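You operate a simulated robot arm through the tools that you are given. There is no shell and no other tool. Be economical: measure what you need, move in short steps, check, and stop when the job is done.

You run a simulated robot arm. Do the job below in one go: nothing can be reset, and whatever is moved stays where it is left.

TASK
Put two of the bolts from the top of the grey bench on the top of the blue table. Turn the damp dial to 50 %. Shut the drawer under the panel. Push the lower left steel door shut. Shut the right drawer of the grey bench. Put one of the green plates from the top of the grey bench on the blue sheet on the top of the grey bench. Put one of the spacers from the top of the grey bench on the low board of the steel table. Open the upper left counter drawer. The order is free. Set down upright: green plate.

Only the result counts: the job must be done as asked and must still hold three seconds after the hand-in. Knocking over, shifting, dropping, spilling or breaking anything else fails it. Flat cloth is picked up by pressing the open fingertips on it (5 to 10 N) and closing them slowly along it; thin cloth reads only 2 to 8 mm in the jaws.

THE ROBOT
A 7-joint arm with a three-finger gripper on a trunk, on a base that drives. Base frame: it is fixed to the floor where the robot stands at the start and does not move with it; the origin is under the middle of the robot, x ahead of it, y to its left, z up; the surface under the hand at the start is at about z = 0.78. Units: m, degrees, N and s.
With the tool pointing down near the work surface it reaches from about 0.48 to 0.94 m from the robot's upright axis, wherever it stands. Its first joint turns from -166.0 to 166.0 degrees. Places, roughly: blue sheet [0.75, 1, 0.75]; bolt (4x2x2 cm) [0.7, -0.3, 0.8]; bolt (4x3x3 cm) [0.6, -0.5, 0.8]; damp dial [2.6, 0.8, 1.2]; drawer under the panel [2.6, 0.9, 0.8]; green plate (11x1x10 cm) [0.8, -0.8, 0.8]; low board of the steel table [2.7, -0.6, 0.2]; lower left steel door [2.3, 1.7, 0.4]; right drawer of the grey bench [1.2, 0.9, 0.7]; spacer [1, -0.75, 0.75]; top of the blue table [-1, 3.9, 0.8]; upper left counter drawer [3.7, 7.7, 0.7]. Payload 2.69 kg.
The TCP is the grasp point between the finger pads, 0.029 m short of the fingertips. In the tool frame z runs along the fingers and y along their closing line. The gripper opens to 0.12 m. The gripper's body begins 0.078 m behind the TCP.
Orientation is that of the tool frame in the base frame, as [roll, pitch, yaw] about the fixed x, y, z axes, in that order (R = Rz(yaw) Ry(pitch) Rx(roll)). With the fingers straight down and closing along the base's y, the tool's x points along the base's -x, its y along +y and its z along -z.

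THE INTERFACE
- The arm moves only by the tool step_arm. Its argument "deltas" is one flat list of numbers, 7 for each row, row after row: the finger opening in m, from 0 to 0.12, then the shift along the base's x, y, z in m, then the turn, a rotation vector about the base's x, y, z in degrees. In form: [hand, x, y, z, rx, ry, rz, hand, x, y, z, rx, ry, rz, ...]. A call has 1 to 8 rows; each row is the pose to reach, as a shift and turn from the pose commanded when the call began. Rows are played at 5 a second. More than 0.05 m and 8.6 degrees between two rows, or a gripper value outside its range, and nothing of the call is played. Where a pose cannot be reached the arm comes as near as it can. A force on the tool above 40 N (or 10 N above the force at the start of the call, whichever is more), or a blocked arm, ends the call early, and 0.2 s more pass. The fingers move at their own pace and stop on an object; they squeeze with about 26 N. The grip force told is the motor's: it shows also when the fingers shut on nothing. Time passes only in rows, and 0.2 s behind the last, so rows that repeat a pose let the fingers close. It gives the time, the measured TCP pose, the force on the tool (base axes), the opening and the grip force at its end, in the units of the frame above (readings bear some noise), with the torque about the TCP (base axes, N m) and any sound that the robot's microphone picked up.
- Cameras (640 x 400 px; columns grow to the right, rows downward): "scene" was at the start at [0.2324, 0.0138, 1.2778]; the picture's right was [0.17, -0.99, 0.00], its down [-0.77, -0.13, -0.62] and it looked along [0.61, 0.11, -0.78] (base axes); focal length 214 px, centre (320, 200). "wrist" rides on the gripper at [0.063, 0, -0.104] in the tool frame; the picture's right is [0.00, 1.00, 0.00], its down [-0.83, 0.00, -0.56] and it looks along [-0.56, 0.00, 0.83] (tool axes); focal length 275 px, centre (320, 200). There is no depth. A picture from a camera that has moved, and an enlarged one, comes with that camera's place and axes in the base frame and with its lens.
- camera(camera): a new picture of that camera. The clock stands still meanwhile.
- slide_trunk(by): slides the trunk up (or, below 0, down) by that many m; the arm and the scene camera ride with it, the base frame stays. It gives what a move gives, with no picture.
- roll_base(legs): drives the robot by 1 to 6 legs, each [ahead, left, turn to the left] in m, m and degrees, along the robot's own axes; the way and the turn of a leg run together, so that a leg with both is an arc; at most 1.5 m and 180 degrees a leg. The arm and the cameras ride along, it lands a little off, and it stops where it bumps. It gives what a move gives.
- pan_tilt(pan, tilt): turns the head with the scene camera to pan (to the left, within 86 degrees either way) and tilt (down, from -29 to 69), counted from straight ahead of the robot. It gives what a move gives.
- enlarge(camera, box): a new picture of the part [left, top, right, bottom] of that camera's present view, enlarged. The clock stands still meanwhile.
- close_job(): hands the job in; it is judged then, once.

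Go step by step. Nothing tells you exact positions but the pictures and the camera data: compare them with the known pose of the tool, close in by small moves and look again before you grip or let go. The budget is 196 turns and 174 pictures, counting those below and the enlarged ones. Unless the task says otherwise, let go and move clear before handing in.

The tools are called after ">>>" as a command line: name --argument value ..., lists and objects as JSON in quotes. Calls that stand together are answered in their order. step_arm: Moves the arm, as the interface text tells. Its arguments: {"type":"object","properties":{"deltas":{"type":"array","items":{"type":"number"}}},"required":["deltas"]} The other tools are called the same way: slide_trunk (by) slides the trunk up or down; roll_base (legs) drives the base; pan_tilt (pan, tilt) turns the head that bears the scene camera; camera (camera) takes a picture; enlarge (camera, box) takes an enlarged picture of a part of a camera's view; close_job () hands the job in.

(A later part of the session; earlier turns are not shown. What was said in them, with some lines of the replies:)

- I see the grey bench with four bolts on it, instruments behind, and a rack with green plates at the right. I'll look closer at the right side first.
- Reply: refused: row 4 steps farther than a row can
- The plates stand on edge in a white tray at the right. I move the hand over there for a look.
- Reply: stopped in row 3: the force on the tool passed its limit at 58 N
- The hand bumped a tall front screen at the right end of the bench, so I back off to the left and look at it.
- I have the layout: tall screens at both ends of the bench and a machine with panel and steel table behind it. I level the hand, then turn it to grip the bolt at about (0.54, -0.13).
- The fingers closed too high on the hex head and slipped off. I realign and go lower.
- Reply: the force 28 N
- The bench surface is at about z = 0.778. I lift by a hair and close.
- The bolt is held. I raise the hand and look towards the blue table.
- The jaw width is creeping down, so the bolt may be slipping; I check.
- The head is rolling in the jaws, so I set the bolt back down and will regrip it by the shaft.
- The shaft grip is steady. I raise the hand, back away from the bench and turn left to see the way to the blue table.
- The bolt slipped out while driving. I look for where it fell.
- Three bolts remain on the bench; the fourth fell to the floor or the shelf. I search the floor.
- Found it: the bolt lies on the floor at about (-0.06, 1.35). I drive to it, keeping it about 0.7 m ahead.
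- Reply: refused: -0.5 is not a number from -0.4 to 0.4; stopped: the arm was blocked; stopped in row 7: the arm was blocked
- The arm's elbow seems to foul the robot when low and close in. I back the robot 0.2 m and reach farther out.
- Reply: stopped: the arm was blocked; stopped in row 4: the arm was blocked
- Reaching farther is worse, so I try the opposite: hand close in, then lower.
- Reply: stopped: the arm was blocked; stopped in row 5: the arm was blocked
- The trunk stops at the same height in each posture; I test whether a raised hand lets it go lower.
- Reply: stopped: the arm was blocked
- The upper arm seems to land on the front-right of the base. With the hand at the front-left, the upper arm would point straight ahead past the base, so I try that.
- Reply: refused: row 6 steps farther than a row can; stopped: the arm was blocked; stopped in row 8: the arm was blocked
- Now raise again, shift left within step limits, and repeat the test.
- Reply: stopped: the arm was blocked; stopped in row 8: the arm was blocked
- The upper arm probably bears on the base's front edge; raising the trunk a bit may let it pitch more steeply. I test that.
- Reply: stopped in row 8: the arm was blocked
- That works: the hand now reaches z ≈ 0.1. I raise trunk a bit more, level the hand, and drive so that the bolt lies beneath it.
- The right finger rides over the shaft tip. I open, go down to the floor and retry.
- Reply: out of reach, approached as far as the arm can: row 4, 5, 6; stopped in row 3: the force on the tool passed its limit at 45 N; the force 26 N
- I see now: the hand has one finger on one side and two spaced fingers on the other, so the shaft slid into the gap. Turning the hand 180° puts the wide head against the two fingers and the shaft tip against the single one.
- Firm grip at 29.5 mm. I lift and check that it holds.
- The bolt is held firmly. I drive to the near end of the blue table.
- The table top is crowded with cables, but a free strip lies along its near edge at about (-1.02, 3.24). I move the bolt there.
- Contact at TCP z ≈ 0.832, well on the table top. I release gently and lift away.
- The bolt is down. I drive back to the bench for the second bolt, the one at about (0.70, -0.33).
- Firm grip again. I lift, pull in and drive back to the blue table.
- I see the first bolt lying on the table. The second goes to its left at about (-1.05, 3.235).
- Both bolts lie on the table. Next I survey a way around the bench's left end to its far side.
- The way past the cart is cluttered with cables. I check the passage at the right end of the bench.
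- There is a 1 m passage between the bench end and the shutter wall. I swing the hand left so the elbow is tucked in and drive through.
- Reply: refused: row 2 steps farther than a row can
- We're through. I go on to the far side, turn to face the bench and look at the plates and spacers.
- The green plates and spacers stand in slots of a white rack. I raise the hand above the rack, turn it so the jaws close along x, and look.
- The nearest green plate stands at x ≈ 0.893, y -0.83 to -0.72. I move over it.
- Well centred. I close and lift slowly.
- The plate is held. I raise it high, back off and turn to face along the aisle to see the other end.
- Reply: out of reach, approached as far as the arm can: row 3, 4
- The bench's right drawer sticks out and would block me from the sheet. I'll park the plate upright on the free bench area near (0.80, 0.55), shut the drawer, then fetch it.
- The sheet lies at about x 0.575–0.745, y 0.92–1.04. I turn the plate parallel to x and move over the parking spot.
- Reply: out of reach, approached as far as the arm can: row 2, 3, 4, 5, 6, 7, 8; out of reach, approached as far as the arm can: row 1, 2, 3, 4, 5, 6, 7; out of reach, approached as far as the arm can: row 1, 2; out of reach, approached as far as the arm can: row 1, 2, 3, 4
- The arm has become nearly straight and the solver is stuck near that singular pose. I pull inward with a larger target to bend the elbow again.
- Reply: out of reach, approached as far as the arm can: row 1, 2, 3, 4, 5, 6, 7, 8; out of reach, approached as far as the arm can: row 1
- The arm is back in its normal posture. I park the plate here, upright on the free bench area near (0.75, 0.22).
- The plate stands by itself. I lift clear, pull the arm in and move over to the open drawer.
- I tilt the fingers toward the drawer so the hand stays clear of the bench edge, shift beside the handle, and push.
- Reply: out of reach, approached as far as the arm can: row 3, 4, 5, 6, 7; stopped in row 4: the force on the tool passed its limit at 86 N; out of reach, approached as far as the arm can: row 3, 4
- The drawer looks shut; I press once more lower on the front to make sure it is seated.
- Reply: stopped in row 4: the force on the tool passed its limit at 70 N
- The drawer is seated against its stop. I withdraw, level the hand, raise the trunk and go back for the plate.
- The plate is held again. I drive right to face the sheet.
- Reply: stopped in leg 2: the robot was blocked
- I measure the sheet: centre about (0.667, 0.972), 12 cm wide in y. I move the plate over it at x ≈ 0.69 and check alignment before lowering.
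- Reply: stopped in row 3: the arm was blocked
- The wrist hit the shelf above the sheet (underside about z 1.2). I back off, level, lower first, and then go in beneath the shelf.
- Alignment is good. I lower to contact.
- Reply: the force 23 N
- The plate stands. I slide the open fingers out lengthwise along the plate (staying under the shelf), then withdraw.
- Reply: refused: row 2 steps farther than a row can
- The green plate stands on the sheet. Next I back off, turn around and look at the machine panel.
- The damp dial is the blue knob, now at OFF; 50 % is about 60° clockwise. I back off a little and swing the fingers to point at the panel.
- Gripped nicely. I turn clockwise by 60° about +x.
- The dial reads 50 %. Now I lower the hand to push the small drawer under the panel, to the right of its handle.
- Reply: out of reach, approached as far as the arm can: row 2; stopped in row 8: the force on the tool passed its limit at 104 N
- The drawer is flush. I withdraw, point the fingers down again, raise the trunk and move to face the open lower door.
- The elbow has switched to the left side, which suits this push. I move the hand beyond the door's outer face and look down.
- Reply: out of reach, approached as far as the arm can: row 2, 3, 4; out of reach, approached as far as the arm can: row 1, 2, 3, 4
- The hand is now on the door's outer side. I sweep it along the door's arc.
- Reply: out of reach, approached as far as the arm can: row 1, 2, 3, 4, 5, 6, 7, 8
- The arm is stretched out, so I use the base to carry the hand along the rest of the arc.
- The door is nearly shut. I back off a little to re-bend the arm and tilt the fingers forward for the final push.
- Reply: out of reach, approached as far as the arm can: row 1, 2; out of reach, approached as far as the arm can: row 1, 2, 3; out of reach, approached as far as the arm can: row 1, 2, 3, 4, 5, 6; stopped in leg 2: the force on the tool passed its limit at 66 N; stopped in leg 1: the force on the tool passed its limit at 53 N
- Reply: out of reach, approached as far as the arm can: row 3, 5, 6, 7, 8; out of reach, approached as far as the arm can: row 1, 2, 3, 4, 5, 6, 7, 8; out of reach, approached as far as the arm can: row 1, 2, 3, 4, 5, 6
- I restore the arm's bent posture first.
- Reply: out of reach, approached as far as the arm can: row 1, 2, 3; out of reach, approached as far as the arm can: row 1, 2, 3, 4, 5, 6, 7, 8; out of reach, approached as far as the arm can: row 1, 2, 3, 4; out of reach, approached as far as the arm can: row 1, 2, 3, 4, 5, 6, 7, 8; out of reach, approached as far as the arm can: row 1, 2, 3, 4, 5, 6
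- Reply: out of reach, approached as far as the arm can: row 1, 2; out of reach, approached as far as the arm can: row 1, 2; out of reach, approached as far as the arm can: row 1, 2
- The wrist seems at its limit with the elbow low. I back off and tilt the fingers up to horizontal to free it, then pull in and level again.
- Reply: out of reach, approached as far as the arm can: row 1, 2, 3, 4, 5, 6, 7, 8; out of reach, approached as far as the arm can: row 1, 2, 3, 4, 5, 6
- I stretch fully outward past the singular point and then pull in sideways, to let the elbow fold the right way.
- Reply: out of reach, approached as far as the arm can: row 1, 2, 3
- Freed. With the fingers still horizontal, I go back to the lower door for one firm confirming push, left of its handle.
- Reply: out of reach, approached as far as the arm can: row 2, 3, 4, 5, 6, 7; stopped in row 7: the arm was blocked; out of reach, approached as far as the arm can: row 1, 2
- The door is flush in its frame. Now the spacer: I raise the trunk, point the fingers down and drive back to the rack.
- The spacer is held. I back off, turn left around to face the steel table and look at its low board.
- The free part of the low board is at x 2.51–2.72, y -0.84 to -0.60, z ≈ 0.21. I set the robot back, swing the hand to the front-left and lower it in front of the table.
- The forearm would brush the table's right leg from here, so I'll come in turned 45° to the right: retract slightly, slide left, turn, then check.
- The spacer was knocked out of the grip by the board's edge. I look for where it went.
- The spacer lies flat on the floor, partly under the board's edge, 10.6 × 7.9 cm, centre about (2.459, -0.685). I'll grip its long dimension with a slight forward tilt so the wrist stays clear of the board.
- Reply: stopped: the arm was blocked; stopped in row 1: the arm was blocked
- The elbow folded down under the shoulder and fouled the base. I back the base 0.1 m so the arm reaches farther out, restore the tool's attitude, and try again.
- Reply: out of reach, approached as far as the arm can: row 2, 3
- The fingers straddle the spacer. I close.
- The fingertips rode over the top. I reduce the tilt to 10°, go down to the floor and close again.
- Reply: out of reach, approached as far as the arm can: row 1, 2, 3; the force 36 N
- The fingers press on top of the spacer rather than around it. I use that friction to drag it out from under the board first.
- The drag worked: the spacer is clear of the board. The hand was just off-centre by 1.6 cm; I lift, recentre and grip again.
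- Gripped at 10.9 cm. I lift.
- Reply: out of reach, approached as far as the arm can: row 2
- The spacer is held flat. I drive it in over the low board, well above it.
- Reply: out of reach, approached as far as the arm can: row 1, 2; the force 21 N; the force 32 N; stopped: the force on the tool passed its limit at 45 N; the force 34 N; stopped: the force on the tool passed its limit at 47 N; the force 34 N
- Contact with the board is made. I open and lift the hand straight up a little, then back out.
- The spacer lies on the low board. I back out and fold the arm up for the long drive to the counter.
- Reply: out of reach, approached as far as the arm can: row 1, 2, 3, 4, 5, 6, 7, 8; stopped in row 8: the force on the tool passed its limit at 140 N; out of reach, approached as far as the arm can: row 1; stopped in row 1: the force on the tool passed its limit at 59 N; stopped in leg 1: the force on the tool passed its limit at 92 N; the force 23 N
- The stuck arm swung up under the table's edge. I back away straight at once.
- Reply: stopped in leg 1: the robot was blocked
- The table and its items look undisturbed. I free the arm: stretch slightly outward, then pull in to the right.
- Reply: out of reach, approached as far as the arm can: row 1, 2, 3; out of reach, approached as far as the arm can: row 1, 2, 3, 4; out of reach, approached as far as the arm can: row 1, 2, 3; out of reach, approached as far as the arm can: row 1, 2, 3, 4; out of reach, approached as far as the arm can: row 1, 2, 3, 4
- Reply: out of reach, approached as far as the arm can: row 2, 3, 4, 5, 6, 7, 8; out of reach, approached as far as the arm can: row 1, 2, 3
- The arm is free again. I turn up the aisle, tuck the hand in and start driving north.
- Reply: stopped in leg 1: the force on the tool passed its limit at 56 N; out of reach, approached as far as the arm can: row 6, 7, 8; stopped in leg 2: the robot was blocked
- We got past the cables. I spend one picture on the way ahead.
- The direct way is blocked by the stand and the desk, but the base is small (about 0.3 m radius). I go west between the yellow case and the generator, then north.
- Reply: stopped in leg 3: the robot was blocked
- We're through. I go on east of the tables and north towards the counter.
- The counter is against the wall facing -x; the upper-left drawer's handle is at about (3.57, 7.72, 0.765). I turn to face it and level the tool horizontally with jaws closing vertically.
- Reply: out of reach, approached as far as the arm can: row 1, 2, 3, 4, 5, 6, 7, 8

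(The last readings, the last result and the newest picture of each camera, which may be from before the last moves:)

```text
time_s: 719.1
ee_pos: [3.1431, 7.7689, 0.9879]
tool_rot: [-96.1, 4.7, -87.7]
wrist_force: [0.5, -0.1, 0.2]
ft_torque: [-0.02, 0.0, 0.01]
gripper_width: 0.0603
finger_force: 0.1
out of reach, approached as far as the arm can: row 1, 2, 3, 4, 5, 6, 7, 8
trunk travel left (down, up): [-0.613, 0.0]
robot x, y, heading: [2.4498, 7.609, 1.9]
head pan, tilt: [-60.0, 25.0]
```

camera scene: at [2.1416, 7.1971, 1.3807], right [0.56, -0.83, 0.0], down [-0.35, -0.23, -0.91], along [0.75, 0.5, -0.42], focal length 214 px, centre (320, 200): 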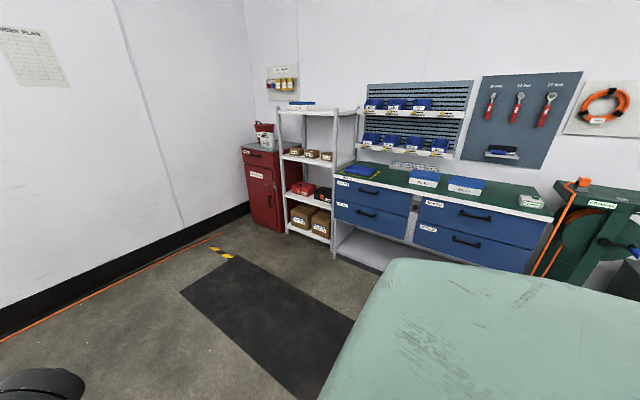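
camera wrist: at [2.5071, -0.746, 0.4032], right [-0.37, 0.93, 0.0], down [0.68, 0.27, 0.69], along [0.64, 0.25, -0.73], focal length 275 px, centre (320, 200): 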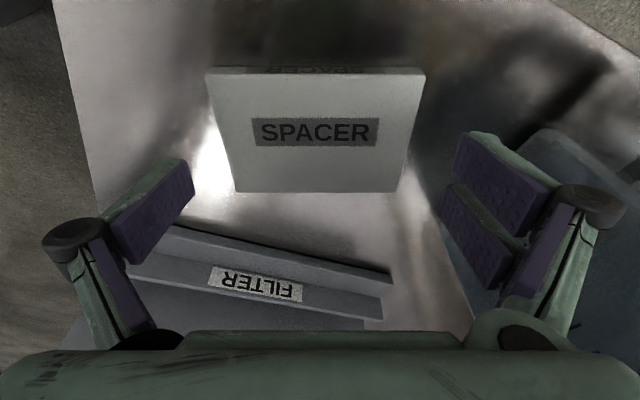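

>>> slide_trunk --by -0.222

>>> roll_base --legs '[[0.26, -0.06, -1.8]]'

>>> camera --camera "wrist"

```text
time_s: 721.4
ee_pos: [3.1412, 7.7676, 0.776]
tool_rot: [-95.4, 4.6, -87.7]
wrist_force: [0.1, -1.3, -0.7]
ft_torque: [0.0, 0.0, 0.0]
gripper_width: 0.0598
finger_force: 0.0
trunk travel left (down, up): [-0.391, 0.222]
robot x, y, heading: [2.4512, 7.6108, 2.0]
head pan, tilt: [-60.0, 25.0]
```

```text
time_s: 723.3
ee_pos: [3.4052, 7.6925, 0.7747]
tool_rot: [-95.2, 4.5, -89.3]
wrist_force: [-0.8, 0.3, -0.5]
ft_torque: [-0.01, -0.01, -0.05]
gripper_width: 0.0602
finger_force: 0.0
trunk travel left (down, up): [-0.391, 0.222]
robot x, y, heading: [2.7089, 7.5543, -0.1]
head pan, tilt: [-60.0, 25.0]
```

```text
0 pictures are left
camera wrist: at [3.3039, 7.6265, 0.7788], right [-0.09, 0.07, -0.99], down [-0.56, 0.82, 0.11], along [0.82, 0.57, -0.03], focal length 275 px, centre (320, 200)
```

wrist: 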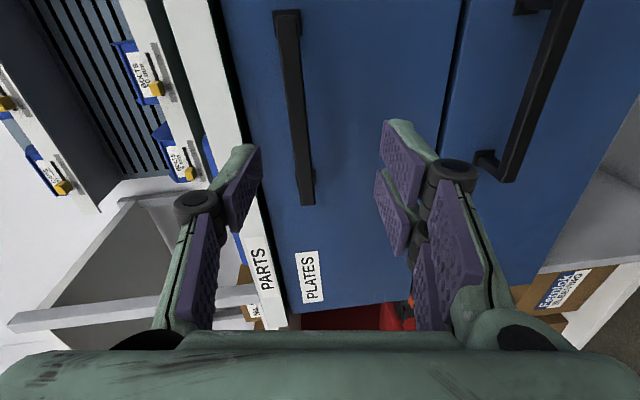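

The bar is at about x 3.55, z 0.784, between the fingers' height. I raise 1 cm, advance and close on it.

>>> step_arm --deltas '[0.06, 0, 0.015, 0.01, 0, 0, 0]'

>>> roll_base --legs '[[0.138, 0, 0]]'

>>> step_arm --deltas '[0.04, 0, 0, 0, 0, 0, 0, 0.02, 0, 0, 0, 0, 0, 0, 0.0, 0, 0, 0, 0, 0, 0, 0.0, 0, 0, 0, 0, 0, 0, 0.0, 0, 0, 0, 0, 0, 0]'

```text
time_s: 723.7
ee_pos: [3.4068, 7.7075, 0.7789]
tool_rot: [-95.4, 4.6, -89.3]
wrist_force: [0.2, 0.7, 0.6]
ft_torque: [-0.02, -0.01, -0.02]
gripper_width: 0.06
finger_force: 0.1
trunk travel left (down, up): [-0.391, 0.222]
robot x, y, heading: [2.7085, 7.5524, 0.2]
head pan, tilt: [-60.0, 25.0]
```

```text
time_s: 725.0
ee_pos: [3.5163, 7.7086, 0.7866]
tool_rot: [-94.9, 4.9, -89.0]
wrist_force: [-3.4, -1.1, -0.9]
ft_torque: [0.01, -0.03, -0.03]
gripper_width: 0.0621
finger_force: 0.0
trunk travel left (down, up): [-0.391, 0.222]
robot x, y, heading: [2.8222, 7.5503, 0.2]
head pan, tilt: [-60.0, 25.0]
stopped in leg 1: the force on the tool passed its limit at 58 N (the readings are from after the stop); the commanded pose is now the measured one
```

```text
time_s: 726.1
ee_pos: [3.5144, 7.7091, 0.7809]
tool_rot: [-95.4, 4.6, -89.1]
wrist_force: [-25.6, -7.0, -29.2]
ft_torque: [-1.06, -1.06, 0.54]
gripper_width: 0.0175
finger_force: 24.9
trunk travel left (down, up): [-0.391, 0.222]
robot x, y, heading: [2.8239, 7.5562, 0.5]
head pan, tilt: [-60.0, 25.0]
stopped in row 5: the force on the tool passed its limit at 44 N (the readings are from after the stop); the commanded pose is now the measured one
```

Something 17.5 mm thick is gripped — the bar. I pull back with the base.

>>> step_arm --deltas '[0, 0, 0, 0, 0, 0, 0, 0, 0, 0, 0, 0, 0, 0]'

>>> roll_base --legs '[[-0.15, 0, 0]]'

>>> roll_base --legs '[[-0.15, 0, 0]]'

```text
time_s: 726.5
ee_pos: [3.5143, 7.7096, 0.78]
tool_rot: [-95.8, 4.4, -89.1]
wrist_force: [-3.4, -1.8, -9.4]
ft_torque: [-1.42, -0.71, 0.03]
gripper_width: 0.016
finger_force: 40.8
trunk travel left (down, up): [-0.391, 0.222]
robot x, y, heading: [2.8221, 7.5493, 0.3]
head pan, tilt: [-60.0, 25.0]
stopped in row 1: the force on the tool passed its limit at 52 N (the readings are from after the stop); the commanded pose is now the measured one
```

```text
time_s: 727.9
ee_pos: [3.3665, 7.7088, 0.7803]
tool_rot: [-95.7, 4.6, -88.9]
wrist_force: [-1.0, 8.5, -15.8]
ft_torque: [-1.45, -0.6, -0.1]
gripper_width: 0.0155
finger_force: 41.3
trunk travel left (down, up): [-0.391, 0.222]
robot x, y, heading: [2.6772, 7.5518, 0.3]
head pan, tilt: [-60.0, 25.0]
```

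```text
time_s: 729.2
ee_pos: [3.2166, 7.7094, 0.7793]
tool_rot: [-95.7, 4.6, -88.8]
wrist_force: [-0.3, 2.1, -11.2]
ft_torque: [-1.36, -0.52, -0.21]
gripper_width: 0.0155
finger_force: 40.9
trunk travel left (down, up): [-0.391, 0.222]
robot x, y, heading: [2.5248, 7.5493, 0.7]
head pan, tilt: [-60.0, 25.0]
```

The drawer follows, still gripped. I pull a bit more to find its stop.

>>> roll_base --legs '[[-0.08, 0, 0]]'

```text
time_s: 730.1
ee_pos: [3.1986, 7.7078, 0.7806]
tool_rot: [-95.4, 4.1, -89.1]
wrist_force: [-0.2, -1.5, -1.8]
ft_torque: [-1.41, -0.39, 0.48]
gripper_width: 0.0151
finger_force: 41.0
trunk travel left (down, up): [-0.391, 0.222]
robot x, y, heading: [2.5005, 7.5531, 0.2]
head pan, tilt: [-60.0, 25.0]
stopped in leg 1: the force on the tool passed its limit at 111 N (the readings are from after the stop); the commanded pose is now the measured one
```

The drawer is fully out at its stop. I let go and back away.

>>> step_arm --deltas '[0.02, 0, 0, 0, 0, 0, 0, 0.04, 0, 0, 0, 0, 0, 0, 0.06, 0, 0, 0, 0, 0, 0, 0.07, 0, 0, 0, 0, 0, 0, 0.07, 0, 0, 0, 0, 0, 0]'

>>> roll_base --legs '[[-0.2, 0, 0]]'

```text
time_s: 731.3
ee_pos: [3.1977, 7.7082, 0.7806]
tool_rot: [-95.4, 4.3, -89.0]
wrist_force: [0.5, 1.0, 0.8]
ft_torque: [0.02, -0.03, 0.05]
gripper_width: 0.0698
finger_force: 0.1
trunk travel left (down, up): [-0.391, 0.222]
robot x, y, heading: [2.5018, 7.5551, 0.2]
head pan, tilt: [-60.0, 25.0]
```

```text
time_s: 732.9
ee_pos: [2.9993, 7.7065, 0.7804]
tool_rot: [-95.4, 4.4, -89.0]
wrist_force: [-0.8, -0.4, 0.3]
ft_torque: [0.03, 0.0, 0.0]
gripper_width: 0.0703
finger_force: 0.1
trunk travel left (down, up): [-0.391, 0.222]
robot x, y, heading: [2.3023, 7.5472, 0.4]
head pan, tilt: [-60.0, 25.0]
```

The hand is clear of everything, so I hand in the job.

>>> close_job

```text
The job is handed in.
```

I handed in the job with all eight items done as far as I could see, but along the way I dropped things and bumped fixtures, and I couldn't check every effect of that. I had no pictures left at the end.

| Item | State when last checked |
|---|---|
| Two bolts on the blue table | Both seen lying near its front edge |
| Damp dial | Seen at 50 % |
| Drawer under the panel | Seen flush |
| Lower left steel door | Seen flush in its frame |
| Right drawer of the grey bench | Seen shut; pushed twice against its stop |
| Green plate on the blue sheet | Seen standing upright on it |
| Spacer on the low board | Seen lying flat on it |
| Upper left counter drawer | Pulled about 0.32 m until it stopped; known from force readings only, no picture after |

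- **Dropped:** one of the two bolts fell to the floor on the way and I picked it up. The spacer was knocked to the floor by the board's edge and I picked it up too.
- **Bumped:** the wrist hit the shelf above the sheet, and the arm hit the steel table from below (140 N peak). The base touched the grey bench and, it seems, the yellow case on the floor, and the hand struck something near the bench edge. In the one picture I took after the steel table bump, its items looked undisturbed. I did not look at the bench again after those later contacts, so the plate and the bench items are unchecked since then.
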